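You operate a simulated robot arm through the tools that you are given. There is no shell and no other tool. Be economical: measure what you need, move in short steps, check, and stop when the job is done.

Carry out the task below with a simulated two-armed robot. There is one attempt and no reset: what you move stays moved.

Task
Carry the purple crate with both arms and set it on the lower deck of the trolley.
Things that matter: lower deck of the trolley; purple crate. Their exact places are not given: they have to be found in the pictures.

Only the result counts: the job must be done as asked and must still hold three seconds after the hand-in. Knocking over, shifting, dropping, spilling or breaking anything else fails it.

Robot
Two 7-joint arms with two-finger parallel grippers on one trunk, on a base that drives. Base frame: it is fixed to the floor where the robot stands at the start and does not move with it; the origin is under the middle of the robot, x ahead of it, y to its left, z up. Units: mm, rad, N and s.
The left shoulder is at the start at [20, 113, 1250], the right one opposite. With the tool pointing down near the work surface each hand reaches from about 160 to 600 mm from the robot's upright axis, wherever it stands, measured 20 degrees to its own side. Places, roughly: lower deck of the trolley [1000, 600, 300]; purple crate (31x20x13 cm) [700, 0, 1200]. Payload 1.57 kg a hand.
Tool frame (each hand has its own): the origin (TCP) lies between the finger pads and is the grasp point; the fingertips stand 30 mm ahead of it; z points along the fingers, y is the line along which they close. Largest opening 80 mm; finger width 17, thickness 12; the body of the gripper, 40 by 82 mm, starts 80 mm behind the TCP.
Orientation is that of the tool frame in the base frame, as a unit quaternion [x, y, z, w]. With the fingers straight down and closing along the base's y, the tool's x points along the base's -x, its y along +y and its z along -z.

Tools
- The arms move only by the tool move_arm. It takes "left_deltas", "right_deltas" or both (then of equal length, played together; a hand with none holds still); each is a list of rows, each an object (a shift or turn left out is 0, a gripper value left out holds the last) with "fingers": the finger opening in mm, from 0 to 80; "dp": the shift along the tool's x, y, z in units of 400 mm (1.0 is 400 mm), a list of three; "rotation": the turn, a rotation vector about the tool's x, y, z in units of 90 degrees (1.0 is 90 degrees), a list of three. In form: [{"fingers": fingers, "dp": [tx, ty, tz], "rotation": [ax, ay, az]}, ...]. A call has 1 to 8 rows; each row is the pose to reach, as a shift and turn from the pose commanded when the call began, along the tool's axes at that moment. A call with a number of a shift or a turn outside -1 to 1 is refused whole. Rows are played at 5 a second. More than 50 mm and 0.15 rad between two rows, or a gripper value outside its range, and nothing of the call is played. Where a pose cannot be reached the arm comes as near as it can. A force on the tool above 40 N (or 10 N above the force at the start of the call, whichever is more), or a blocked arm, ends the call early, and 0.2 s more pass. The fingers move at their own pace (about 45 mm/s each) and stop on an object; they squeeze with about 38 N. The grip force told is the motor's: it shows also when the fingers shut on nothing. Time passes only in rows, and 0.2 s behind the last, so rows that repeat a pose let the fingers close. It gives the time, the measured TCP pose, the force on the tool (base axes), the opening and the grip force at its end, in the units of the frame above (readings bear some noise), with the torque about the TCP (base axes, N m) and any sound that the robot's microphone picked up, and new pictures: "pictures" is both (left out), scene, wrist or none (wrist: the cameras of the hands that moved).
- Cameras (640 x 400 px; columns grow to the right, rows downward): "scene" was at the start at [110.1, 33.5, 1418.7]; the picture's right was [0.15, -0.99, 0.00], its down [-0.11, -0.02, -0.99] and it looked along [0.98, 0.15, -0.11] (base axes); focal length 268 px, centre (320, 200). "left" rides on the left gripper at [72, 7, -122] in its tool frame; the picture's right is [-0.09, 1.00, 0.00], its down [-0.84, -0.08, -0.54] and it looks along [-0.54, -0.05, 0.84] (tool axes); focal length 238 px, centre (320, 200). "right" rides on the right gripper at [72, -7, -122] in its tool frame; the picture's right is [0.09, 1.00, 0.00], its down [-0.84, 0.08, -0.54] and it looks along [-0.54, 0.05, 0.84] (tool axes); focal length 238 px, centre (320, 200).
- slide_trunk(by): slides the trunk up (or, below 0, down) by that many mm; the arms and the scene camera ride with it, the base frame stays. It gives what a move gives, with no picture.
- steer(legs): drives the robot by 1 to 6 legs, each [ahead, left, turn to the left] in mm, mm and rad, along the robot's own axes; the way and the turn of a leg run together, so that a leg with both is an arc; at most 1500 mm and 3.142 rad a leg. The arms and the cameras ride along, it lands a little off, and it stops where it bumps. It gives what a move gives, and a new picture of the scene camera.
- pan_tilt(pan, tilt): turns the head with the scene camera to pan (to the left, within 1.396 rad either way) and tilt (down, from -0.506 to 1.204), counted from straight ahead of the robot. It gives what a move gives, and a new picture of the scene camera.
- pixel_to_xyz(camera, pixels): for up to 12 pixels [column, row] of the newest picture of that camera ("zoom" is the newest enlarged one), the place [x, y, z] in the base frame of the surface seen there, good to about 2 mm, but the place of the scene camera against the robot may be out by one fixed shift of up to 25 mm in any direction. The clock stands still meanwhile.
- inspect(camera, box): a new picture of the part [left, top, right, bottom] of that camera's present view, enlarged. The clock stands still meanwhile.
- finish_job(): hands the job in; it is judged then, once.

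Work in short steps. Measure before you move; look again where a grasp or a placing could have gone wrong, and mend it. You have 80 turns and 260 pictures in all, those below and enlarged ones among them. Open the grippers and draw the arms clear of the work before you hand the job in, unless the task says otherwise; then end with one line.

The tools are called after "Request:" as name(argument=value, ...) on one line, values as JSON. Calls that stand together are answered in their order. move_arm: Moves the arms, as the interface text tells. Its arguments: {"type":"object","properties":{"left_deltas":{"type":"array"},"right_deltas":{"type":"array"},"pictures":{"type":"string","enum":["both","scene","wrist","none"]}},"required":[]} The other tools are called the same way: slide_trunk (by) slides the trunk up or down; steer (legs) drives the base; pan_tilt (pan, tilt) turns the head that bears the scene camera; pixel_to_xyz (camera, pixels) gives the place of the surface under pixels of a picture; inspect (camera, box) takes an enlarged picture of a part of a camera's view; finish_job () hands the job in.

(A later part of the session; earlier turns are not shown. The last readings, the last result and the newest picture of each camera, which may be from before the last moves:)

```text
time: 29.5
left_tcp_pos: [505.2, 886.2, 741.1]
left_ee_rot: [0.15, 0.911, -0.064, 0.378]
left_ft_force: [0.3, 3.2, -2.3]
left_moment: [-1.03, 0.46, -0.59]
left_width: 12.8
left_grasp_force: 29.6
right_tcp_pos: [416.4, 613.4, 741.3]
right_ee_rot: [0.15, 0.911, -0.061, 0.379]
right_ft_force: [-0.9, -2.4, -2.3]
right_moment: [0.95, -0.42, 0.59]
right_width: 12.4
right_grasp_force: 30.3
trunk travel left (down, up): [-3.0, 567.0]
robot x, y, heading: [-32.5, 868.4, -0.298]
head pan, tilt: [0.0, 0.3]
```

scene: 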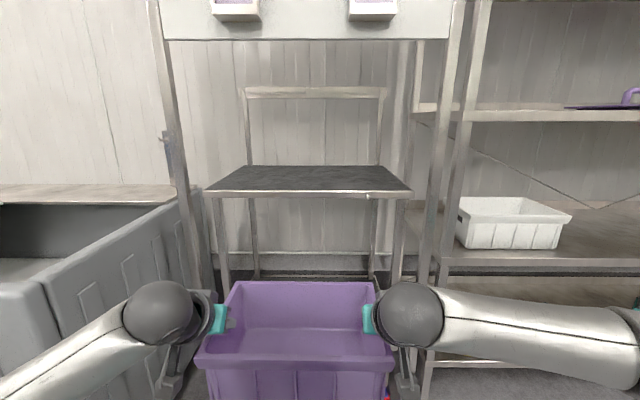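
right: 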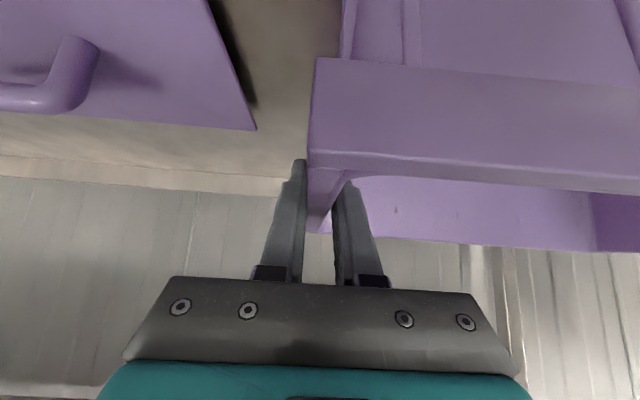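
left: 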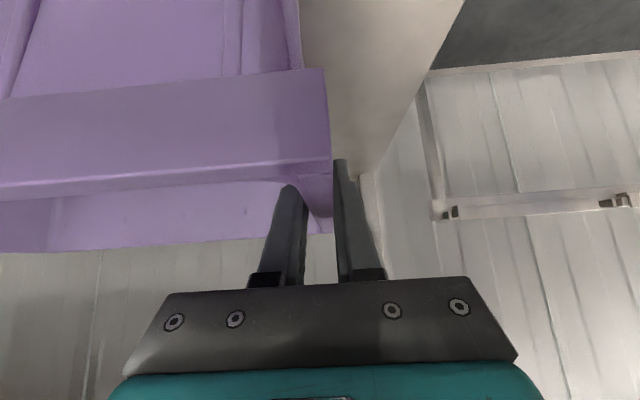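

Synchronous and level. I tilt the head down to measure the trolley from here before the rest of the descent.

Request:
pixel_to_xyz(camera="scene", pixels=[[207, 190], [412, 192], [310, 194], [370, 196], [222, 230], [398, 230], [190, 190], [428, 200], [250, 210], [375, 215], [12, 290], [180, 200]])

Request:
move_arm(left_deltas=[{"dp": [0.04, 0, 0.04]}, {"dp": [0.1, 0, 0.1]}, {"dp": [0.17, 0, 0.17]}, {"dp": [0.24, 0, 0.24]}, {"dp": [0.31, 0, 0.31]}, {"dp": [0.38, 0, 0.38]}, {"dp": [0.43, 0, 0.43]}, {"dp": [0.444, 0, 0.444]}], right_deltas=[{"dp": [0.04, 0, 0.04]}, {"dp": [0.1, 0, 0.1]}, {"dp": [0.17, 0, 0.17]}, {"dp": [0.24, 0, 0.24]}, {"dp": [0.31, 0, 0.31]}, {"dp": [0.38, 0, 0.38]}, {"dp": [0.43, 0, 0.43]}, {"dp": [0.444, 0, 0.444]}], pictures="none")

Request:
pan_tilt(pan=0.0, tilt=0.6)

```text
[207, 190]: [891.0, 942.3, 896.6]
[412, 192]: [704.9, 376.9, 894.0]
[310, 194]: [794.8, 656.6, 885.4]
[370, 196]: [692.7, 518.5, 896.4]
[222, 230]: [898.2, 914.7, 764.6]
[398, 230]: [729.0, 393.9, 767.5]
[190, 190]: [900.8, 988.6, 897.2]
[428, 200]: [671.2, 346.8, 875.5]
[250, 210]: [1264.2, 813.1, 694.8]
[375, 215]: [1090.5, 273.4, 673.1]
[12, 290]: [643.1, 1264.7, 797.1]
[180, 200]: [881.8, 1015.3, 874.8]
```

```text
time: 31.3
left_tcp_pos: [505.0, 883.7, 490.7]
left_ee_rot: [0.149, 0.911, -0.065, 0.379]
left_ft_force: [-3.0, 3.0, 4.1]
left_moment: [-1.6, 0.55, -0.71]
left_width: 17.4
left_grasp_force: 31.5
right_tcp_pos: [418.3, 613.1, 526.7]
right_ee_rot: [0.149, 0.912, -0.06, 0.378]
right_ft_force: [4.7, -4.0, -9.8]
right_moment: [-0.33, -0.09, -0.61]
right_width: 11.9
right_grasp_force: 29.5
right hand out of reach, approached as far as the arm can: row 7, 8
trunk travel left (down, up): [-3.0, 567.0]
robot x, y, heading: [-32.2, 864.2, -0.304]
head pan, tilt: [0.0, 0.3]
```

```text
time: 32.1
left_tcp_pos: [506.1, 884.0, 490.4]
left_ee_rot: [0.149, 0.911, -0.065, 0.378]
left_ft_force: [-6.3, -2.9, 4.4]
left_moment: [-1.48, 0.3, -0.65]
left_width: 17.5
left_grasp_force: 32.4
right_tcp_pos: [418.7, 615.2, 526.4]
right_ee_rot: [0.148, 0.912, -0.059, 0.378]
right_ft_force: [5.5, 2.0, -8.7]
right_moment: [-0.27, 0.09, -0.65]
right_width: 12.0
right_grasp_force: 28.7
trunk travel left (down, up): [-3.0, 567.0]
robot x, y, heading: [-35.9, 862.7, -0.299]
head pan, tilt: [0.0, 0.6]
```

scene: 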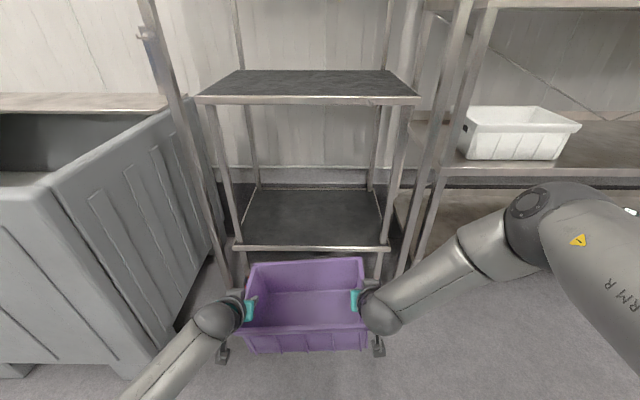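

The right arm hit its reach limit at z 526 (left at 490), tilting the crate a little. I bring only the left hand back up 36 mm to level it first.

Request:
move_arm(left_deltas=[{"dp": [-0.02, 0, -0.02]}, {"dp": [-0.042, 0, -0.042]}, {"dp": [-0.0636, 0, -0.0636]}, {"dp": [-0.0636, 0, -0.0636]}])

```text
time: 33.1
left_tcp_pos: [505.2, 887.4, 525.2]
left_ee_rot: [0.148, 0.912, -0.061, 0.377]
left_ft_force: [1.2, 0.6, -3.4]
left_moment: [-0.75, 0.9, -0.42]
left_width: 12.0
left_grasp_force: 29.2
right_tcp_pos: [417.6, 614.6, 526.8]
right_ee_rot: [0.149, 0.912, -0.06, 0.378]
right_ft_force: [-0.5, 0.5, -1.4]
right_moment: [0.96, -0.91, 0.75]
right_width: 12.7
right_grasp_force: 29.6
trunk travel left (down, up): [-3.0, 567.0]
robot x, y, heading: [-35.3, 864.8, -0.301]
head pan, tilt: [0.0, 0.6]
```

scene: 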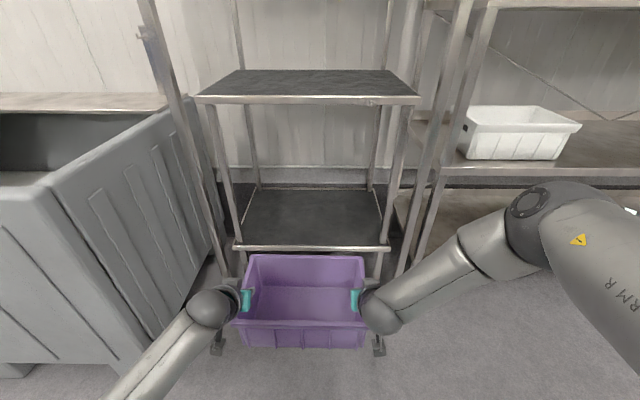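
left: 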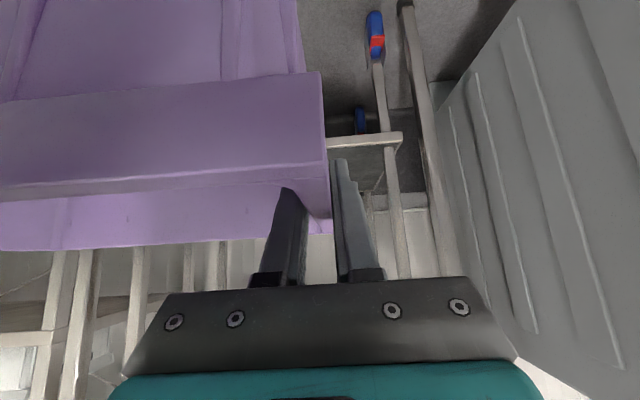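

Level again (both ≈526). I shift both hands 12 mm to the robot's right, to see whether that frees the right arm and where its command stands.

Request:
move_arm(left_deltas=[{"dp": [0, -0.015, 0]}, {"dp": [0, -0.03, 0]}, {"dp": [0, -0.03, 0]}], right_deltas=[{"dp": [0, -0.015, 0]}, {"dp": [0, -0.03, 0]}, {"dp": [0, -0.03, 0]}], pictures="none")

```text
time: 33.9
left_tcp_pos: [504.0, 879.3, 525.7]
left_ee_rot: [0.147, 0.912, -0.056, 0.378]
left_ft_force: [9.6, 26.6, -3.0]
left_moment: [-0.89, 0.15, -0.83]
left_width: 12.6
left_grasp_force: 29.8
right_tcp_pos: [416.8, 607.0, 526.4]
right_ee_rot: [0.152, 0.911, -0.066, 0.378]
right_ft_force: [-9.8, -28.0, -2.6]
right_moment: [1.0, -0.11, 1.08]
right_width: 13.7
right_grasp_force: 29.7
right hand out of reach, approached as far as the arm can: row 1, 2, 3
trunk travel left (down, up): [-3.0, 567.0]
robot x, y, heading: [-31.9, 870.0, -0.303]
head pan, tilt: [0.0, 0.6]
```

The right hand did not follow (still clamped), so the hands are now squeezed ~27 N. I move left back 12 mm and raise the right command 36 mm with the left 18 mm, to resolve where the right command is while keeping any tilt small.

Request:
move_arm(left_deltas=[{"dp": [0, 0.015, 0]}, {"dp": [0, 0.03, 0]}, {"dp": [0, 0.03, 0]}], pictures="none")

Request:
move_arm(left_deltas=[{"dp": [-0.01, 0, -0.01]}, {"dp": [-0.02, 0, -0.02]}, {"dp": [-0.032, 0, -0.032]}, {"dp": [-0.032, 0, -0.032]}], right_deltas=[{"dp": [-0.02, 0.03, -0.02]}, {"dp": [-0.04, 0.03, -0.04]}, {"dp": [-0.0636, 0.03, -0.0636]}, {"dp": [-0.0636, 0.03, -0.0636]}], pictures="none")

```text
time: 34.7
left_tcp_pos: [506.0, 886.1, 525.3]
left_ee_rot: [0.148, 0.912, -0.063, 0.377]
left_ft_force: [6.4, 16.3, -2.5]
left_moment: [-0.66, 0.96, -0.36]
left_width: 12.6
left_grasp_force: 29.9
right_tcp_pos: [416.6, 613.5, 526.7]
right_ee_rot: [0.149, 0.912, -0.06, 0.378]
right_ft_force: [-5.8, -16.2, -1.8]
right_moment: [0.7, -0.93, 0.59]
right_width: 12.9
right_grasp_force: 29.1
trunk travel left (down, up): [-3.0, 567.0]
robot x, y, heading: [-32.5, 865.1, -0.304]
head pan, tilt: [0.0, 0.6]
```

```text
time: 35.7
left_tcp_pos: [507.7, 890.2, 543.0]
left_ee_rot: [0.146, 0.912, -0.058, 0.379]
left_ft_force: [7.8, 30.5, -1.2]
left_moment: [-1.37, 0.03, -1.23]
left_width: 15.3
left_grasp_force: 31.4
right_tcp_pos: [419.9, 618.0, 563.5]
right_ee_rot: [0.151, 0.911, -0.067, 0.377]
right_ft_force: [-7.3, -30.2, -3.4]
right_moment: [0.57, 0.25, 0.7]
right_width: 11.9
right_grasp_force: 29.4
trunk travel left (down, up): [-3.0, 567.0]
robot x, y, heading: [-34.1, 868.2, -0.305]
head pan, tilt: [0.0, 0.6]
```

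The right command follows its clamped pose, so it rose to 563. I level: left up 20 mm and right back 12 mm sideways.

Request:
move_arm(left_deltas=[{"dp": [-0.018, 0, -0.018]}, {"dp": [-0.0355, 0, -0.0355]}, {"dp": [-0.0355, 0, -0.0355]}], right_deltas=[{"dp": [0, -0.015, 0]}, {"dp": [0, -0.03, 0]}, {"dp": [0, -0.03, 0]}], pictures="none")

```text
time: 36.5
left_tcp_pos: [505.8, 886.6, 564.5]
left_ee_rot: [0.148, 0.912, -0.063, 0.377]
left_ft_force: [5.7, 17.1, -2.7]
left_moment: [-0.56, 0.96, -0.37]
left_width: 12.3
left_grasp_force: 29.5
right_tcp_pos: [418.1, 614.0, 562.8]
right_ee_rot: [0.149, 0.911, -0.062, 0.379]
right_ft_force: [-6.9, -17.1, -2.8]
right_moment: [0.73, -0.98, 0.6]
right_width: 12.8
right_grasp_force: 30.0
trunk travel left (down, up): [-3.0, 567.0]
robot x, y, heading: [-31.5, 863.9, -0.303]
head pan, tilt: [0.0, 0.6]
```

Level at 564. Now at this free height I shift both hands ~36 mm right (also relieving the squeeze) so the arms are symmetric about the trunk.

Request:
move_arm(left_deltas=[{"dp": [0, -0.02, 0]}, {"dp": [0, -0.045, 0]}, {"dp": [0, -0.07, 0]}, {"dp": [0, -0.085, 0]}, {"dp": [0, -0.085, 0]}], right_deltas=[{"dp": [0, -0.03, 0]}, {"dp": [0, -0.055, 0]}, {"dp": [0, -0.08, 0]}, {"dp": [0, -0.095, 0]}, {"dp": [0, -0.095, 0]}], pictures="none")

```text
time: 37.7
left_tcp_pos: [495.0, 855.9, 564.0]
left_ee_rot: [0.148, 0.912, -0.061, 0.379]
left_ft_force: [7.1, 17.5, -3.1]
left_moment: [-0.74, 0.51, -0.51]
left_width: 12.4
left_grasp_force: 29.2
right_tcp_pos: [407.5, 582.8, 563.0]
right_ee_rot: [0.15, 0.913, -0.064, 0.374]
right_ft_force: [-7.1, -17.3, -1.9]
right_moment: [0.95, -0.52, 0.88]
right_width: 13.5
right_grasp_force: 30.0
right hand out of reach, approached as far as the arm can: row 4, 5
trunk travel left (down, up): [-3.0, 567.0]
robot x, y, heading: [-33.6, 867.1, -0.296]
head pan, tilt: [0.0, 0.6]
```

The right arm also clamps moving outward, so it's an elbow-posture limit. I look at both elbows' places.

Request:
pan_tilt(pan=-0.3, tilt=0.85)

Request:
pixel_to_xyz(camera="scene", pixels=[[320, 200], [400, 100], [500, 200], [560, 250], [450, 150], [300, 250], [180, 250], [120, 350]])

Request:
pan_tilt(pan=0.4, tilt=1.0)

```text
time: 38.5
left_tcp_pos: [495.4, 854.9, 564.9]
left_ee_rot: [0.147, 0.912, -0.061, 0.378]
left_ft_force: [7.2, 19.5, -2.7]
left_moment: [-0.81, 0.39, -0.44]
left_width: 12.1
left_grasp_force: 28.9
right_tcp_pos: [406.7, 581.3, 563.1]
right_ee_rot: [0.15, 0.913, -0.064, 0.375]
right_ft_force: [-7.3, -20.1, -1.0]
right_moment: [1.02, -0.37, 0.76]
right_width: 13.7
right_grasp_force: 29.7
trunk travel left (down, up): [-3.0, 567.0]
robot x, y, heading: [-34.9, 861.6, -0.3]
head pan, tilt: [-0.3, 0.85]
```

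scene: 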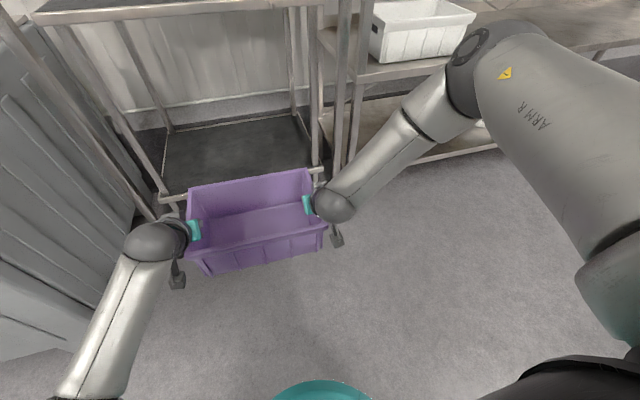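

```text
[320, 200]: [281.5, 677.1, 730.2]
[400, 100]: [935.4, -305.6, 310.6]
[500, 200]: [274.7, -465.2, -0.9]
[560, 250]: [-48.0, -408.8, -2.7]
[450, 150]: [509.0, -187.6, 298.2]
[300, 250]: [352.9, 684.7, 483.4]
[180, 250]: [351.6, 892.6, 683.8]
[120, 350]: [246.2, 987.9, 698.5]
```

```text
time: 39.6
left_tcp_pos: [496.6, 856.2, 563.1]
left_ee_rot: [0.148, 0.912, -0.062, 0.378]
left_ft_force: [7.9, 19.3, -3.2]
left_moment: [-0.83, 0.28, -0.46]
left_width: 12.0
left_grasp_force: 29.8
right_tcp_pos: [406.8, 582.2, 562.8]
right_ee_rot: [0.15, 0.912, -0.064, 0.375]
right_ft_force: [-7.5, -19.0, -0.7]
right_moment: [1.02, -0.33, 0.81]
right_width: 13.5
right_grasp_force: 30.1
trunk travel left (down, up): [-3.0, 567.0]
robot x, y, heading: [-33.2, 866.2, -0.301]
head pan, tilt: [0.4, 1.0]
```

scene: 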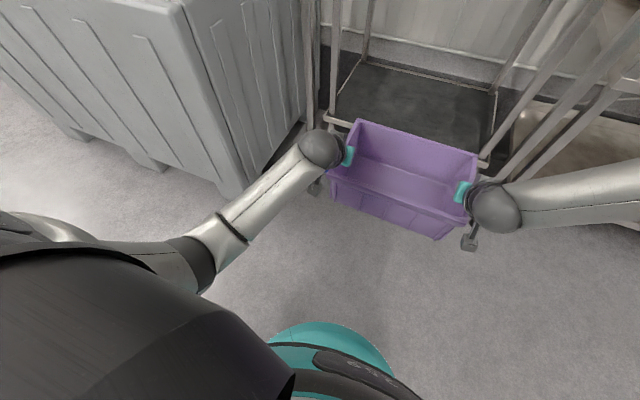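

The right elbow is high and forward while the left's is low and back. The hands are now symmetric (−140/+148), so I raise both again (relieving the squeeze) to see whether the right arm comes back in a better posture.

Request:
move_arm(left_deltas=[{"dp": [-0.03, 0.005, -0.03]}, {"dp": [-0.1, 0.005, -0.1]}, {"dp": [-0.17, 0.005, -0.17]}, {"dp": [-0.24, 0.005, -0.24]}, {"dp": [-0.31, 0.005, -0.31]}, {"dp": [-0.38, 0.005, -0.38]}, {"dp": [-0.44, 0.005, -0.44]}, {"dp": [-0.44, 0.005, -0.44]}], right_deltas=[{"dp": [-0.03, -0.005, -0.03]}, {"dp": [-0.1, -0.005, -0.1]}, {"dp": [-0.17, -0.005, -0.17]}, {"dp": [-0.24, -0.005, -0.24]}, {"dp": [-0.31, -0.005, -0.31]}, {"dp": [-0.38, -0.005, -0.38]}, {"dp": [-0.44, -0.005, -0.44]}, {"dp": [-0.44, -0.005, -0.44]}], pictures="none")

Request:
pan_tilt(pan=0.0, tilt=0.5)

```text
time: 41.4
left_tcp_pos: [495.4, 856.0, 812.4]
left_ee_rot: [0.149, 0.912, -0.063, 0.378]
left_ft_force: [2.7, 5.4, -1.5]
left_moment: [-1.14, -0.32, -0.35]
left_width: 11.9
left_grasp_force: 28.8
right_tcp_pos: [407.1, 581.2, 812.0]
right_ee_rot: [0.148, 0.912, -0.06, 0.378]
right_ft_force: [-3.4, -5.6, -1.6]
right_moment: [1.24, 0.34, 0.7]
right_width: 13.0
right_grasp_force: 29.4
trunk travel left (down, up): [-3.0, 567.0]
robot x, y, heading: [-31.3, 865.3, -0.301]
head pan, tilt: [0.4, 1.0]
```

```text
time: 42.3
left_tcp_pos: [494.8, 855.4, 811.3]
left_ee_rot: [0.148, 0.911, -0.062, 0.379]
left_ft_force: [1.1, 1.1, -2.6]
left_moment: [-1.08, 0.03, -0.36]
left_width: 12.1
left_grasp_force: 29.7
right_tcp_pos: [407.2, 581.4, 811.8]
right_ee_rot: [0.148, 0.912, -0.06, 0.378]
right_ft_force: [-0.5, -1.0, -1.1]
right_moment: [1.15, -0.03, 0.7]
right_width: 13.1
right_grasp_force: 29.9
trunk travel left (down, up): [-3.0, 567.0]
robot x, y, heading: [-33.2, 867.4, -0.306]
head pan, tilt: [0.0, 0.499]
```

scene: 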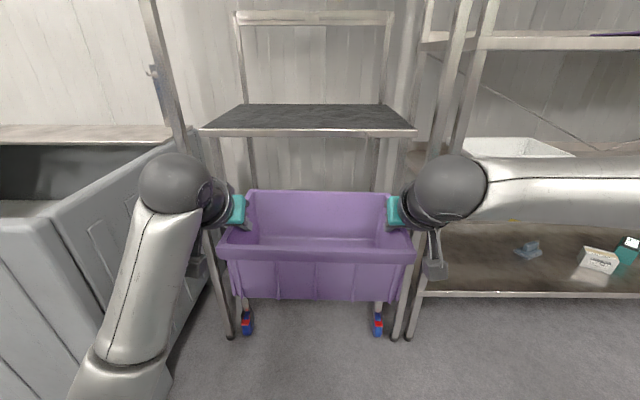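

Now left elbow is down, right elbow is out sideways. The left arm got its good posture by descending with its hand ~186 mm outboard, so I raise to ~920 and shift the crate right ~46 mm to mimic that for the right arm.

Request:
move_arm(left_deltas=[{"dp": [-0.05, 0, -0.05]}, {"dp": [-0.11, 0, -0.11]}, {"dp": [-0.17, 0, -0.17]}, {"dp": [-0.19, -0.03, -0.19]}, {"dp": [-0.19, -0.075, -0.19]}, {"dp": [-0.19, -0.115, -0.19]}, {"dp": [-0.19, -0.115, -0.19]}], right_deltas=[{"dp": [-0.05, 0, -0.05]}, {"dp": [-0.11, 0, -0.11]}, {"dp": [-0.17, 0, -0.17]}, {"dp": [-0.19, -0.03, -0.19]}, {"dp": [-0.19, -0.075, -0.19]}, {"dp": [-0.19, -0.115, -0.19]}, {"dp": [-0.19, -0.115, -0.19]}], pictures="scene")

```text
time: 43.9
left_tcp_pos: [479.2, 811.0, 921.5]
left_ee_rot: [0.149, 0.912, -0.062, 0.378]
left_ft_force: [-1.5, -7.0, -3.4]
left_moment: [-0.85, 0.73, -0.56]
left_width: 12.0
left_grasp_force: 29.0
right_tcp_pos: [392.1, 538.9, 918.3]
right_ee_rot: [0.147, 0.911, -0.059, 0.38]
right_ft_force: [2.7, 7.7, -1.8]
right_moment: [1.08, -0.77, 0.57]
right_width: 13.1
right_grasp_force: 30.2
trunk travel left (down, up): [-3.0, 567.0]
robot x, y, heading: [-33.9, 867.0, -0.302]
head pan, tilt: [0.0, 0.499]
```

scene: 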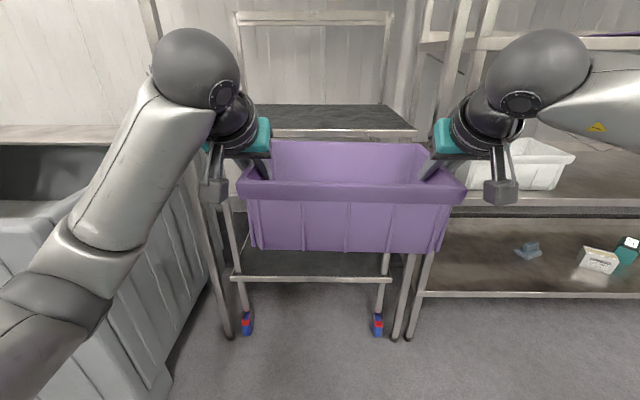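

The right forearm now slopes outward-down like the left's did. I shift another 28 mm right for margin and lower 150 mm, then look.

Request:
move_arm(left_deltas=[{"dp": [0, -0.035, 0]}, {"dp": [0, -0.07, 0]}, {"dp": [0.04, -0.07, 0.04]}, {"dp": [0.1, -0.07, 0.1]}, {"dp": [0.16, -0.07, 0.16]}, {"dp": [0.22, -0.07, 0.22]}, {"dp": [0.265, -0.07, 0.265]}, {"dp": [0.265, -0.07, 0.265]}], right_deltas=[{"dp": [0, -0.035, 0]}, {"dp": [0, -0.07, 0]}, {"dp": [0.04, -0.07, 0.04]}, {"dp": [0.1, -0.07, 0.1]}, {"dp": [0.16, -0.07, 0.16]}, {"dp": [0.22, -0.07, 0.22]}, {"dp": [0.265, -0.07, 0.265]}, {"dp": [0.265, -0.07, 0.265]}], pictures="scene")

```text
time: 45.7
left_tcp_pos: [471.7, 785.8, 770.4]
left_ee_rot: [0.149, 0.912, -0.063, 0.377]
left_ft_force: [-2.9, -9.7, -3.3]
left_moment: [-1.09, 0.25, -0.57]
left_width: 11.8
left_grasp_force: 28.9
right_tcp_pos: [383.7, 510.9, 769.1]
right_ee_rot: [0.149, 0.912, -0.059, 0.378]
right_ft_force: [3.4, 10.1, -1.8]
right_moment: [1.24, -0.23, 0.58]
right_width: 12.7
right_grasp_force: 30.3
trunk travel left (down, up): [-3.0, 567.0]
robot x, y, heading: [-32.5, 863.5, -0.306]
head pan, tilt: [0.0, 0.499]
```

scene: 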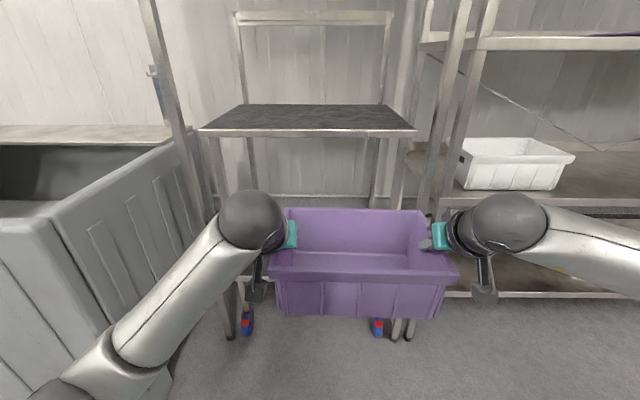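

Both forearms now slope outward-down. I lower another 190 mm.

Request:
move_arm(left_deltas=[{"dp": [0.04, 0, 0.04]}, {"dp": [0.1, 0, 0.1]}, {"dp": [0.16, 0, 0.16]}, {"dp": [0.22, 0, 0.22]}, {"dp": [0.28, 0, 0.28]}, {"dp": [0.335, 0, 0.335]}, {"dp": [0.335, 0, 0.335]}], right_deltas=[{"dp": [0.04, 0, 0.04]}, {"dp": [0.1, 0, 0.1]}, {"dp": [0.16, 0, 0.16]}, {"dp": [0.22, 0, 0.22]}, {"dp": [0.28, 0, 0.28]}, {"dp": [0.335, 0, 0.335]}, {"dp": [0.335, 0, 0.335]}], pictures="scene")

```text
time: 47.3
left_tcp_pos: [471.4, 785.9, 580.3]
left_ee_rot: [0.149, 0.912, -0.063, 0.377]
left_ft_force: [-0.5, -4.7, -2.5]
left_moment: [-0.76, 1.07, -0.45]
left_width: 11.8
left_grasp_force: 29.1
right_tcp_pos: [386.4, 511.0, 580.3]
right_ee_rot: [0.149, 0.912, -0.059, 0.377]
right_ft_force: [-0.4, 3.8, -1.4]
right_moment: [0.96, -1.1, 0.85]
right_width: 12.9
right_grasp_force: 29.5
trunk travel left (down, up): [-3.0, 567.0]
robot x, y, heading: [-33.0, 866.3, -0.303]
head pan, tilt: [0.0, 0.499]
```

scene: 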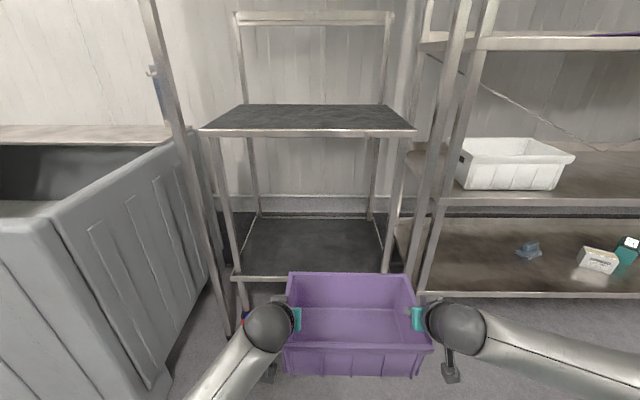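

Both arms now share the elbow-down posture. I lower 60 more and watch for the reach warning.

Request:
move_arm(left_deltas=[{"dp": [0.04, 0, 0.04]}, {"dp": [0.08, 0, 0.08]}, {"dp": [0.106, 0, 0.106]}, {"dp": [0.106, 0, 0.106]}], right_deltas=[{"dp": [0.04, 0, 0.04]}, {"dp": [0.08, 0, 0.08]}, {"dp": [0.106, 0, 0.106]}, {"dp": [0.106, 0, 0.106]}], pictures="none")

```text
time: 48.3
left_tcp_pos: [470.7, 780.8, 523.7]
left_ee_rot: [0.15, 0.91, -0.069, 0.379]
left_ft_force: [-11.4, -16.2, 9.3]
left_moment: [-1.8, 0.03, -0.61]
left_width: 20.1
left_grasp_force: 33.5
right_tcp_pos: [385.6, 516.2, 579.4]
right_ee_rot: [0.148, 0.913, -0.056, 0.375]
right_ft_force: [11.4, 16.4, -14.7]
right_moment: [-0.28, 0.33, -1.0]
right_width: 12.4
right_grasp_force: 29.5
right hand out of reach, approached as far as the arm can: row 1, 2, 3, 4
trunk travel left (down, up): [-3.0, 567.0]
robot x, y, heading: [-33.1, 868.9, -0.304]
head pan, tilt: [0.0, 0.499]
```

The right arm clamps again (579) and the crate tilts; I bring the left back up 57 mm to level.

Request:
move_arm(left_deltas=[{"dp": [-0.03, 0, -0.03]}, {"dp": [-0.06, 0, -0.06]}, {"dp": [-0.1, 0, -0.1]}, {"dp": [-0.1, 0, -0.1]}], pictures="none")

Request:
pan_tilt(pan=-0.4, tilt=1.0)

```text
time: 49.3
left_tcp_pos: [472.2, 785.8, 576.1]
left_ee_rot: [0.148, 0.913, -0.061, 0.376]
left_ft_force: [-1.3, -9.0, -2.6]
left_moment: [-0.81, 0.82, -0.44]
left_width: 12.3
left_grasp_force: 29.5
right_tcp_pos: [386.0, 511.4, 580.6]
right_ee_rot: [0.148, 0.912, -0.058, 0.377]
right_ft_force: [1.4, 8.0, -0.9]
right_moment: [0.96, -0.83, 0.87]
right_width: 12.3
right_grasp_force: 29.2
trunk travel left (down, up): [-3.0, 567.0]
robot x, y, heading: [-31.9, 865.9, -0.304]
head pan, tilt: [0.0, 0.499]
```

```text
time: 50.3
left_tcp_pos: [471.9, 784.4, 577.0]
left_ee_rot: [0.148, 0.912, -0.062, 0.377]
left_ft_force: [-0.3, -4.0, -3.2]
left_moment: [-0.72, 1.22, -0.49]
left_width: 11.9
left_grasp_force: 28.7
right_tcp_pos: [384.9, 510.7, 580.7]
right_ee_rot: [0.149, 0.913, -0.059, 0.375]
right_ft_force: [0.9, 4.8, -3.2]
right_moment: [0.84, -1.19, 0.66]
right_width: 12.8
right_grasp_force: 30.1
trunk travel left (down, up): [-3.0, 567.0]
robot x, y, heading: [-36.3, 863.2, -0.301]
head pan, tilt: [-0.4, 1.0]
```

scene: 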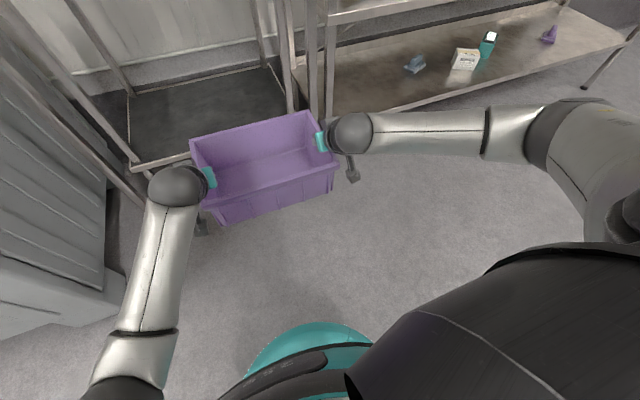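

Right wrist is bent ~90° (forearm pointing straight left). Extending the arms forward should straighten it, so I raise 160, recentre 70 mm left, and push ahead 120 mm (trolley is still >100 mm off).

Request:
move_arm(left_deltas=[{"dp": [-0.06, 0.035, -0.06]}, {"dp": [-0.12, 0.07, -0.12]}, {"dp": [-0.18, 0.105, -0.18]}, {"dp": [-0.24, 0.14, -0.24]}, {"dp": [-0.288, 0.17, -0.288]}, {"dp": [-0.359, 0.17, -0.217]}, {"dp": [-0.43, 0.17, -0.146]}, {"dp": [-0.501, 0.17, -0.075]}], right_deltas=[{"dp": [-0.055, 0.035, -0.055]}, {"dp": [-0.115, 0.07, -0.115]}, {"dp": [-0.175, 0.105, -0.175]}, {"dp": [-0.235, 0.14, -0.235]}, {"dp": [-0.283, 0.17, -0.283]}, {"dp": [-0.354, 0.17, -0.212]}, {"dp": [-0.425, 0.17, -0.141]}, {"dp": [-0.496, 0.17, -0.07]}], pictures="none")

Request:
pan_tilt(pan=-0.2, tilt=0.8)

```text
time: 52.1
left_tcp_pos: [608.0, 812.1, 741.1]
left_ee_rot: [0.148, 0.912, -0.061, 0.377]
left_ft_force: [2.3, -1.8, -4.4]
left_moment: [-0.91, -0.05, -0.07]
left_width: 11.6
left_grasp_force: 29.1
right_tcp_pos: [522.4, 538.0, 737.6]
right_ee_rot: [0.148, 0.911, -0.06, 0.379]
right_ft_force: [-2.1, 1.7, -0.9]
right_moment: [1.24, -0.01, 0.9]
right_width: 13.6
right_grasp_force: 29.9
trunk travel left (down, up): [-3.0, 567.0]
robot x, y, heading: [-32.2, 863.4, -0.299]
head pan, tilt: [-0.4, 1.0]
```

```text
time: 52.8
left_tcp_pos: [607.8, 812.0, 741.8]
left_ee_rot: [0.148, 0.912, -0.063, 0.378]
left_ft_force: [1.9, -1.5, -4.8]
left_moment: [-0.76, 0.25, -0.07]
left_width: 11.6
left_grasp_force: 29.0
right_tcp_pos: [521.8, 538.0, 738.5]
right_ee_rot: [0.149, 0.911, -0.06, 0.379]
right_ft_force: [-1.8, 2.2, -1.2]
right_moment: [1.15, -0.31, 0.88]
right_width: 13.3
right_grasp_force: 30.7
trunk travel left (down, up): [-3.0, 567.0]
robot x, y, heading: [-31.4, 863.4, -0.305]
head pan, tilt: [-0.201, 0.799]
```

scene: 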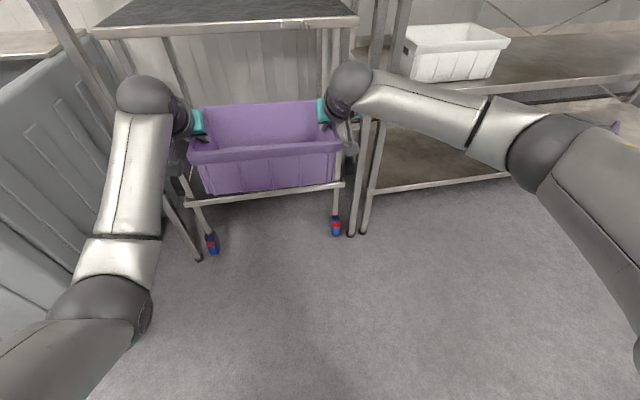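

Better: the right forearm now points more forward. I descend 130 mm (left 133, to level the 3 mm difference) and check.

Request:
move_arm(left_deltas=[{"dp": [0.045, 0, 0.045]}, {"dp": [0.105, 0, 0.105]}, {"dp": [0.165, 0, 0.165]}, {"dp": [0.235, 0, 0.235]}, {"dp": [0.235, 0, 0.235]}], right_deltas=[{"dp": [0.04, 0, 0.04]}, {"dp": [0.1, 0, 0.1]}, {"dp": [0.16, 0, 0.16]}, {"dp": [0.23, 0, 0.23]}, {"dp": [0.23, 0, 0.23]}], pictures="scene")

```text
time: 54.0
left_tcp_pos: [606.2, 811.5, 606.7]
left_ee_rot: [0.149, 0.911, -0.063, 0.378]
left_ft_force: [1.4, -3.0, -2.2]
left_moment: [-0.99, 0.47, -0.36]
left_width: 12.0
left_grasp_force: 29.3
right_tcp_pos: [521.5, 536.9, 608.3]
right_ee_rot: [0.15, 0.912, -0.061, 0.377]
right_ft_force: [-0.2, 2.9, -1.7]
right_moment: [1.07, -0.46, 0.86]
right_width: 13.0
right_grasp_force: 29.6
trunk travel left (down, up): [-3.0, 567.0]
robot x, y, heading: [-33.4, 866.5, -0.298]
head pan, tilt: [-0.201, 0.799]
```

scene: 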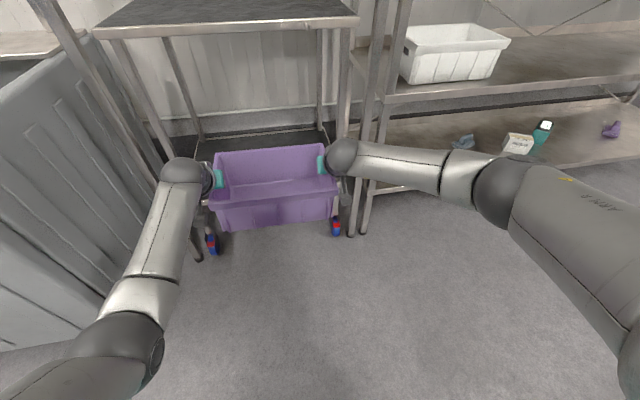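

I measure the forearm/elbow positions to judge clearance against the rack posts later.

Request:
pixel_to_xyz(camera="scene", pixels=[[345, 155], [400, 165], [460, 178], [505, 185], [570, 240], [185, 175], [160, 240], [125, 340]])

Request:
move_arm(left_deltas=[{"dp": [0.03, 0, 0.03]}, {"dp": [0.065, 0, 0.065]}, {"dp": [0.065, 0, 0.065]}], right_deltas=[{"dp": [0.033, 0, 0.033]}, {"dp": [0.068, 0, 0.068]}, {"dp": [0.068, 0, 0.068]}], pictures="none")

```text
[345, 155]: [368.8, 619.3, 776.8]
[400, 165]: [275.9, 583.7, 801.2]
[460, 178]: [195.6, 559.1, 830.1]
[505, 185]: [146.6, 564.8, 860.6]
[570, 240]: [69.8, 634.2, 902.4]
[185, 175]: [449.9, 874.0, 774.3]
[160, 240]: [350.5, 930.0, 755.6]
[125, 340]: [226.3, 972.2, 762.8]
```

```text
time: 54.8
left_tcp_pos: [608.3, 811.7, 571.3]
left_ee_rot: [0.148, 0.912, -0.062, 0.378]
left_ft_force: [1.8, -1.6, -2.8]
left_moment: [-0.85, 0.43, -0.23]
left_width: 11.8
left_grasp_force: 29.5
right_tcp_pos: [522.2, 537.4, 571.4]
right_ee_rot: [0.149, 0.912, -0.06, 0.378]
right_ft_force: [-1.8, 1.8, -0.8]
right_moment: [1.08, -0.46, 0.88]
right_width: 13.2
right_grasp_force: 30.0
trunk travel left (down, up): [-3.0, 567.0]
robot x, y, heading: [-35.9, 867.0, -0.299]
head pan, tilt: [-0.201, 0.799]
```

Elbows lie well back (≈200 mm behind the wrists), good clearance. No clamp yet at 571; I lower another 40.

Request:
move_arm(left_deltas=[{"dp": [0.035, 0, 0.035]}, {"dp": [0.07, 0, 0.07]}, {"dp": [0.07, 0, 0.07]}], right_deltas=[{"dp": [0.035, 0, 0.035]}, {"dp": [0.07, 0, 0.07]}, {"dp": [0.07, 0, 0.07]}], pictures="none")

```text
time: 55.6
left_tcp_pos: [607.5, 811.8, 531.5]
left_ee_rot: [0.148, 0.912, -0.062, 0.377]
left_ft_force: [2.9, 0.3, -3.0]
left_moment: [-0.86, 0.47, -0.35]
left_width: 11.7
left_grasp_force: 29.1
right_tcp_pos: [520.5, 537.9, 531.6]
right_ee_rot: [0.149, 0.912, -0.06, 0.378]
right_ft_force: [-2.7, 0.4, -1.0]
right_moment: [1.09, -0.52, 0.86]
right_width: 13.2
right_grasp_force: 30.2
trunk travel left (down, up): [-3.0, 567.0]
robot x, y, heading: [-34.6, 867.1, -0.301]
head pan, tilt: [-0.201, 0.799]
```

Still fine; another 30 mm down.

Request:
move_arm(left_deltas=[{"dp": [0.027, 0, 0.027]}, {"dp": [0.053, 0, 0.053]}, {"dp": [0.053, 0, 0.053]}], right_deltas=[{"dp": [0.027, 0, 0.027]}, {"dp": [0.053, 0, 0.053]}, {"dp": [0.053, 0, 0.053]}], pictures="none")

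```text
time: 56.4
left_tcp_pos: [607.3, 811.2, 500.9]
left_ee_rot: [0.149, 0.912, -0.062, 0.378]
left_ft_force: [2.6, -1.3, -3.4]
left_moment: [-0.78, 0.36, -0.24]
left_width: 11.6
left_grasp_force: 28.8
right_tcp_pos: [521.0, 536.8, 501.5]
right_ee_rot: [0.149, 0.912, -0.06, 0.378]
right_ft_force: [-3.1, 0.0, -0.9]
right_moment: [1.14, -0.41, 0.88]
right_width: 13.4
right_grasp_force: 30.0
trunk travel left (down, up): [-3.0, 567.0]
robot x, y, heading: [-37.5, 864.6, -0.304]
head pan, tilt: [-0.201, 0.799]
```

I test in free air whether the final height (~455) is reachable before entering: 25 mm more, then another 23.

Request:
move_arm(left_deltas=[{"dp": [0.022, 0, 0.022]}, {"dp": [0.044, 0, 0.044]}, {"dp": [0.044, 0, 0.044]}], right_deltas=[{"dp": [0.022, 0, 0.022]}, {"dp": [0.044, 0, 0.044]}, {"dp": [0.044, 0, 0.044]}], pictures="none")

Request:
move_arm(left_deltas=[{"dp": [0.02, 0, 0.02]}, {"dp": [0.04, 0, 0.04]}, {"dp": [0.04, 0, 0.04]}], right_deltas=[{"dp": [0.02, 0, 0.02]}, {"dp": [0.04, 0, 0.04]}, {"dp": [0.04, 0, 0.04]}], pictures="none")

Request:
pan_tilt(pan=0.0, tilt=0.65)

```text
time: 57.2
left_tcp_pos: [607.3, 811.6, 478.1]
left_ee_rot: [0.148, 0.911, -0.063, 0.38]
left_ft_force: [1.2, 0.5, -2.9]
left_moment: [-1.11, -0.49, -0.35]
left_width: 11.8
left_grasp_force: 29.0
right_tcp_pos: [520.6, 538.4, 475.7]
right_ee_rot: [0.15, 0.912, -0.061, 0.378]
right_ft_force: [-1.8, -0.9, -1.0]
right_moment: [1.36, 0.49, 0.78]
right_width: 13.5
right_grasp_force: 30.1
trunk travel left (down, up): [-3.0, 567.0]
robot x, y, heading: [-30.8, 864.4, -0.298]
head pan, tilt: [-0.201, 0.799]
```

```text
time: 58.0
left_tcp_pos: [588.4, 812.2, 454.3]
left_ee_rot: [0.148, 0.912, -0.061, 0.379]
left_ft_force: [3.8, 4.8, -2.3]
left_moment: [-1.02, 0.25, -0.27]
left_width: 12.4
left_grasp_force: 29.3
left hand out of reach, approached as far as the arm can: row 1, 2, 3
right_tcp_pos: [508.0, 535.1, 462.2]
right_ee_rot: [0.149, 0.912, -0.063, 0.378]
right_ft_force: [-5.0, -4.6, -2.8]
right_moment: [0.96, -0.16, 1.24]
right_width: 13.4
right_grasp_force: 29.7
right hand out of reach, approached as far as the arm can: row 1, 2, 3
trunk travel left (down, up): [-3.0, 567.0]
robot x, y, heading: [-31.3, 865.3, -0.3]
head pan, tilt: [-0.201, 0.799]
```

```text
time: 58.7
left_tcp_pos: [588.1, 810.5, 455.1]
left_ee_rot: [0.149, 0.912, -0.062, 0.378]
left_ft_force: [6.9, 9.8, -2.9]
left_moment: [-1.19, -0.41, -0.13]
left_width: 12.2
left_grasp_force: 29.5
right_tcp_pos: [508.1, 535.2, 462.5]
right_ee_rot: [0.15, 0.911, -0.062, 0.378]
right_ft_force: [-6.6, -9.0, -2.3]
right_moment: [1.1, 0.55, 1.34]
right_width: 13.7
right_grasp_force: 29.9
trunk travel left (down, up): [-3.0, 567.0]
robot x, y, heading: [-33.1, 864.6, -0.298]
head pan, tilt: [0.0, 0.649]
```

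scene: 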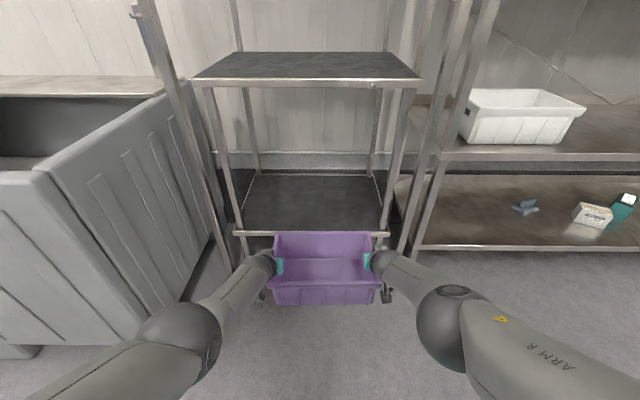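

Now both arms are simply at full stretch (they slid back 13–19 mm), symmetric and elbow-safe. I pull back ~35 mm and up to z≈490, re-levelling and matching fore-aft.

Request:
move_arm(left_deltas=[{"dp": [-0.004, 0.002, -0.057]}, {"dp": [-0.009, 0.003, -0.115]}, {"dp": [-0.009, 0.003, -0.115]}], right_deltas=[{"dp": [0.007, -0.002, -0.057]}, {"dp": [0.014, -0.003, -0.113]}, {"dp": [0.014, -0.003, -0.113]}], pictures="none")

```text
time: 59.5
left_tcp_pos: [557.3, 820.4, 489.8]
left_ee_rot: [0.149, 0.913, -0.062, 0.375]
left_ft_force: [5.9, 9.8, -2.7]
left_moment: [-0.56, 1.2, -0.3]
left_width: 11.8
left_grasp_force: 29.3
right_tcp_pos: [475.0, 544.9, 490.2]
right_ee_rot: [0.15, 0.911, -0.063, 0.38]
right_ft_force: [-6.1, -10.8, -1.5]
right_moment: [0.77, -1.21, 1.0]
right_width: 13.6
right_grasp_force: 30.1
right hand out of reach, approached as far as the arm can: row 1
trunk travel left (down, up): [-3.0, 567.0]
robot x, y, heading: [-33.5, 865.0, -0.302]
head pan, tilt: [0.0, 0.649]
```

I nudge the left hand 5 mm ahead to square the crate and relieve the squeeze, then test lowering 30 mm here.

Request:
move_arm(left_deltas=[{"dp": [-0.009, 0.003, 0.009]}, {"dp": [-0.009, 0.003, 0.009]}, {"dp": [0.018, 0.003, 0.036]}, {"dp": [0.044, 0.003, 0.062]}, {"dp": [0.044, 0.003, 0.062]}], right_deltas=[{"dp": [0, -0.003, 0]}, {"dp": [0, -0.003, 0]}, {"dp": [0.027, -0.003, 0.027]}, {"dp": [0.053, -0.003, 0.053]}, {"dp": [0.053, -0.003, 0.053]}], pictures="none")

```text
time: 60.7
left_tcp_pos: [563.6, 820.6, 460.2]
left_ee_rot: [0.149, 0.912, -0.064, 0.378]
left_ft_force: [0.4, 4.4, -3.0]
left_moment: [-0.72, 0.92, -0.66]
left_width: 11.8
left_grasp_force: 29.2
right_tcp_pos: [476.3, 546.4, 461.7]
right_ee_rot: [0.15, 0.912, -0.061, 0.378]
right_ft_force: [-0.1, -5.3, -2.0]
right_moment: [0.78, -0.89, 0.36]
right_width: 12.8
right_grasp_force: 29.8
trunk travel left (down, up): [-3.0, 567.0]
robot x, y, heading: [-32.6, 862.6, -0.303]
head pan, tilt: [0.0, 0.649]
```

Height 460 works. I raise 35 mm for the entry and take pictures to measure the lower deck's front edge and legs.

Request:
move_arm(left_deltas=[{"dp": [-0.03, 0, -0.03]}, {"dp": [-0.062, 0, -0.062]}, {"dp": [-0.062, 0, -0.062]}], right_deltas=[{"dp": [-0.03, 0, -0.03]}, {"dp": [-0.062, 0, -0.062]}, {"dp": [-0.062, 0, -0.062]}])

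```text
time: 61.5
left_tcp_pos: [563.4, 820.0, 496.7]
left_ee_rot: [0.15, 0.911, -0.064, 0.378]
left_ft_force: [-0.8, 3.8, -1.6]
left_moment: [-0.99, 0.33, -0.71]
left_width: 12.2
left_grasp_force: 29.4
right_tcp_pos: [475.1, 546.3, 496.2]
right_ee_rot: [0.149, 0.912, -0.059, 0.378]
right_ft_force: [-0.1, -3.9, -2.7]
right_moment: [0.97, -0.29, 0.27]
right_width: 12.7
right_grasp_force: 29.8
trunk travel left (down, up): [-3.0, 567.0]
robot x, y, heading: [-33.3, 865.9, -0.301]
head pan, tilt: [0.0, 0.649]
```

scene: 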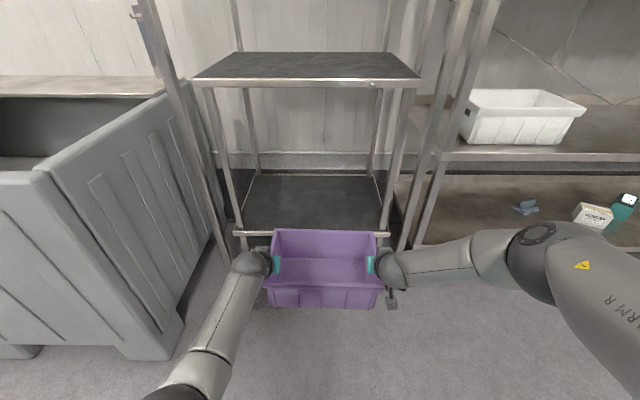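
right: 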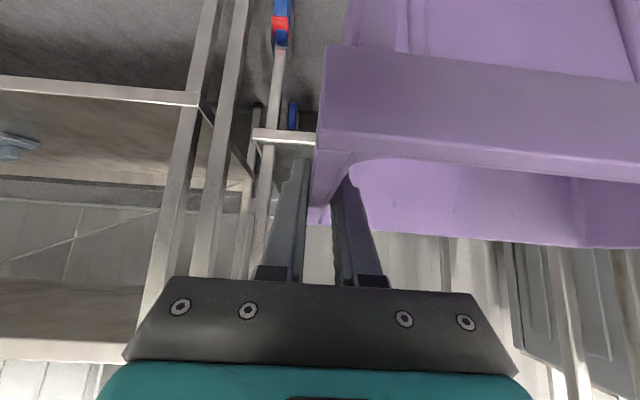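
left: 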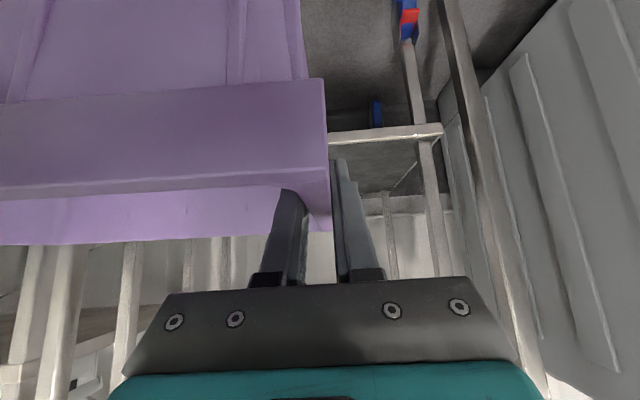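

In the wrist views I see the deck's front rail and legs: right rail end at (257,133), right leg (265,190); left rail end (440,130), left leg (430,190). I measure them.

Request:
pixel_to_xyz(camera="right", pixels=[[256, 134], [285, 136], [310, 138], [270, 170], [264, 210], [275, 100], [220, 160], [210, 220], [300, 148]])

Request:
pixel_to_xyz(camera="left", pixels=[[440, 129], [400, 134], [350, 139], [424, 160], [435, 210], [415, 100], [480, 130], [500, 240], [370, 160], [475, 165]])

Request:
pixel_to_xyz(camera="scene", pixels=[[235, 233], [388, 234], [250, 232], [375, 232], [225, 150], [400, 150], [310, 200], [250, 180], [378, 180], [372, 84]])

```text
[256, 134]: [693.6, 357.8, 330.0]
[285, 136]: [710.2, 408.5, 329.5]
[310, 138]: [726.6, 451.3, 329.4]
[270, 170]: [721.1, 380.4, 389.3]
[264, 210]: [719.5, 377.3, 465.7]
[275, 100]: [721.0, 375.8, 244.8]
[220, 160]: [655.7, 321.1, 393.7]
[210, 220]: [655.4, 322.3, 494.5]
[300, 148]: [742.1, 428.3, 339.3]
```

```text
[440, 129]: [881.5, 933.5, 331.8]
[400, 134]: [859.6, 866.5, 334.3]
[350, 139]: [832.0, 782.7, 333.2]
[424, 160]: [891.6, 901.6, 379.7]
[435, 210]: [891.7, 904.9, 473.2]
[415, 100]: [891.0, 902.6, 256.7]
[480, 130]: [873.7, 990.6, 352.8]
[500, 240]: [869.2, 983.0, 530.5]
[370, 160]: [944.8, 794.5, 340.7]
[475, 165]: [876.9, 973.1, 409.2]
```

```text
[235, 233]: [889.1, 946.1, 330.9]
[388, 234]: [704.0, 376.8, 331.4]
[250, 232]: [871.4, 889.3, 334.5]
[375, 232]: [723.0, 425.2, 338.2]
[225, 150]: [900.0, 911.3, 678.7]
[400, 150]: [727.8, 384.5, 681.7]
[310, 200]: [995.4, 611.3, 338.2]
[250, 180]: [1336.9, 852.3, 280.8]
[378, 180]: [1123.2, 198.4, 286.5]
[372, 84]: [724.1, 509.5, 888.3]
```

The deck's front edge is at 18.1° (crate at 17.9°), inner leg faces give a centre ~48 mm further left, front edge ~267 mm beyond the crate centre, deck z≈340. I step left 42, then ahead 200 and check.

Request:
steer(legs=[[0, 42, 0], [180, 0, 0]])

```text
time: 63.5
left_tcp_pos: [747.5, 805.6, 494.4]
left_ee_rot: [0.15, 0.912, -0.064, 0.377]
left_ft_force: [0.1, 0.1, -2.1]
left_moment: [-1.06, 0.02, -0.62]
left_width: 12.1
left_grasp_force: 28.7
right_tcp_pos: [658.0, 531.9, 497.8]
right_ee_rot: [0.15, 0.912, -0.06, 0.378]
right_ft_force: [1.1, -0.5, -2.3]
right_moment: [1.13, 0.01, 0.39]
right_width: 12.8
right_grasp_force: 29.6
trunk travel left (down, up): [-3.0, 567.0]
robot x, y, heading: [155.0, 851.2, -0.304]
head pan, tilt: [0.0, 0.649]
```

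scene: 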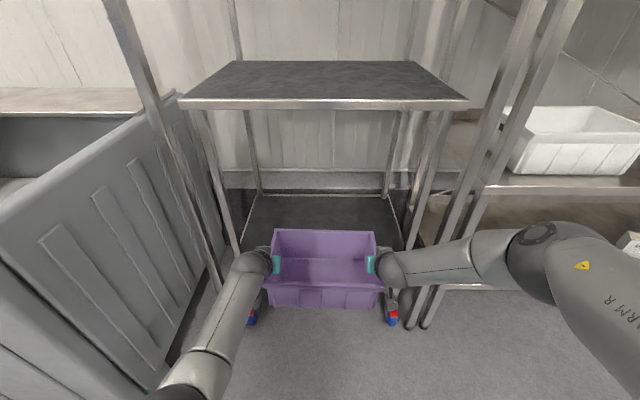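

Crate centre is now within 5 mm of the trolley's middle line; 207 mm to go. I drive 110 and look.

Request:
steer(legs=[[110, 3, 0]])

```text
time: 64.7
left_tcp_pos: [852.5, 774.6, 494.8]
left_ee_rot: [0.149, 0.912, -0.063, 0.377]
left_ft_force: [0.1, 2.0, -3.2]
left_moment: [-0.98, 0.27, -0.66]
left_width: 12.3
left_grasp_force: 28.9
right_tcp_pos: [762.7, 501.3, 497.5]
right_ee_rot: [0.151, 0.911, -0.061, 0.379]
right_ft_force: [0.2, -2.9, -2.6]
right_moment: [0.98, -0.26, 0.37]
right_width: 12.6
right_grasp_force: 29.5
trunk travel left (down, up): [-3.0, 567.0]
robot x, y, heading: [256.5, 821.9, -0.303]
head pan, tilt: [0.0, 0.649]
```

scene: 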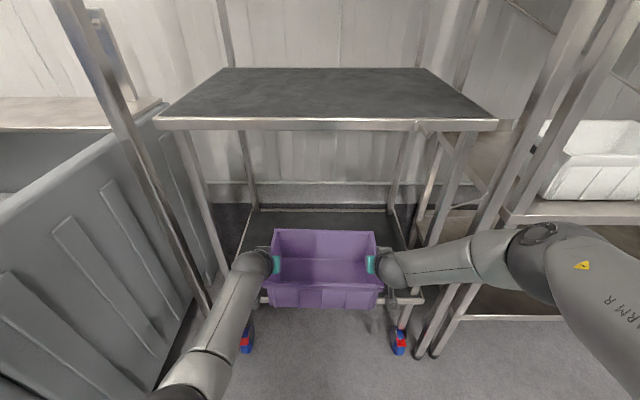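

Centred (l≈857). Before the last 98 mm I check the right elbow and forearm positions against the rack post.

Request:
pixel_to_xyz(camera="scene", pixels=[[535, 228], [570, 225], [515, 232], [480, 240], [430, 255], [395, 255], [505, 200], [560, 160], [255, 265], [225, 310], [350, 122], [165, 120]])

```text
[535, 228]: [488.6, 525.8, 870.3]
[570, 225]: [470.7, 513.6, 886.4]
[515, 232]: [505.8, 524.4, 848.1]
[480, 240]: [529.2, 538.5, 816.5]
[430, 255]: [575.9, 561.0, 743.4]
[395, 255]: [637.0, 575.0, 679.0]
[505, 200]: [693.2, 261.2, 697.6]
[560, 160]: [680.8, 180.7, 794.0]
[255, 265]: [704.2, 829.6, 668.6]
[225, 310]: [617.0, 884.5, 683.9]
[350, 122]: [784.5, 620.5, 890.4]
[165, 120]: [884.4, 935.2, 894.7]
```

Elbow ends ~150 mm short of the deck edge and forearm is clear of the posts. I drive the final 98 mm.

Request:
steer(legs=[[98, 1, 0]])

```text
time: 65.9
left_tcp_pos: [947.6, 745.9, 494.7]
left_ee_rot: [0.15, 0.912, -0.063, 0.377]
left_ft_force: [0.2, 3.0, -2.8]
left_moment: [-0.95, 0.26, -0.59]
left_width: 12.4
left_grasp_force: 29.4
right_tcp_pos: [857.0, 472.9, 496.5]
right_ee_rot: [0.151, 0.911, -0.061, 0.378]
right_ft_force: [0.8, -2.3, -1.9]
right_moment: [1.02, -0.26, 0.4]
right_width: 12.9
right_grasp_force: 29.3
trunk travel left (down, up): [-3.0, 567.0]
robot x, y, heading: [352.1, 795.4, -0.305]
head pan, tilt: [0.0, 0.649]
```

scene: 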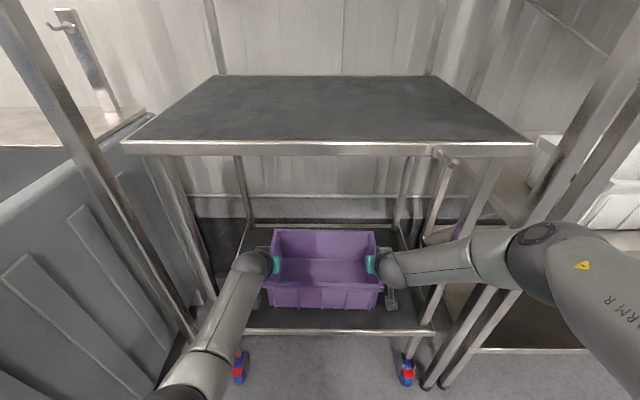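

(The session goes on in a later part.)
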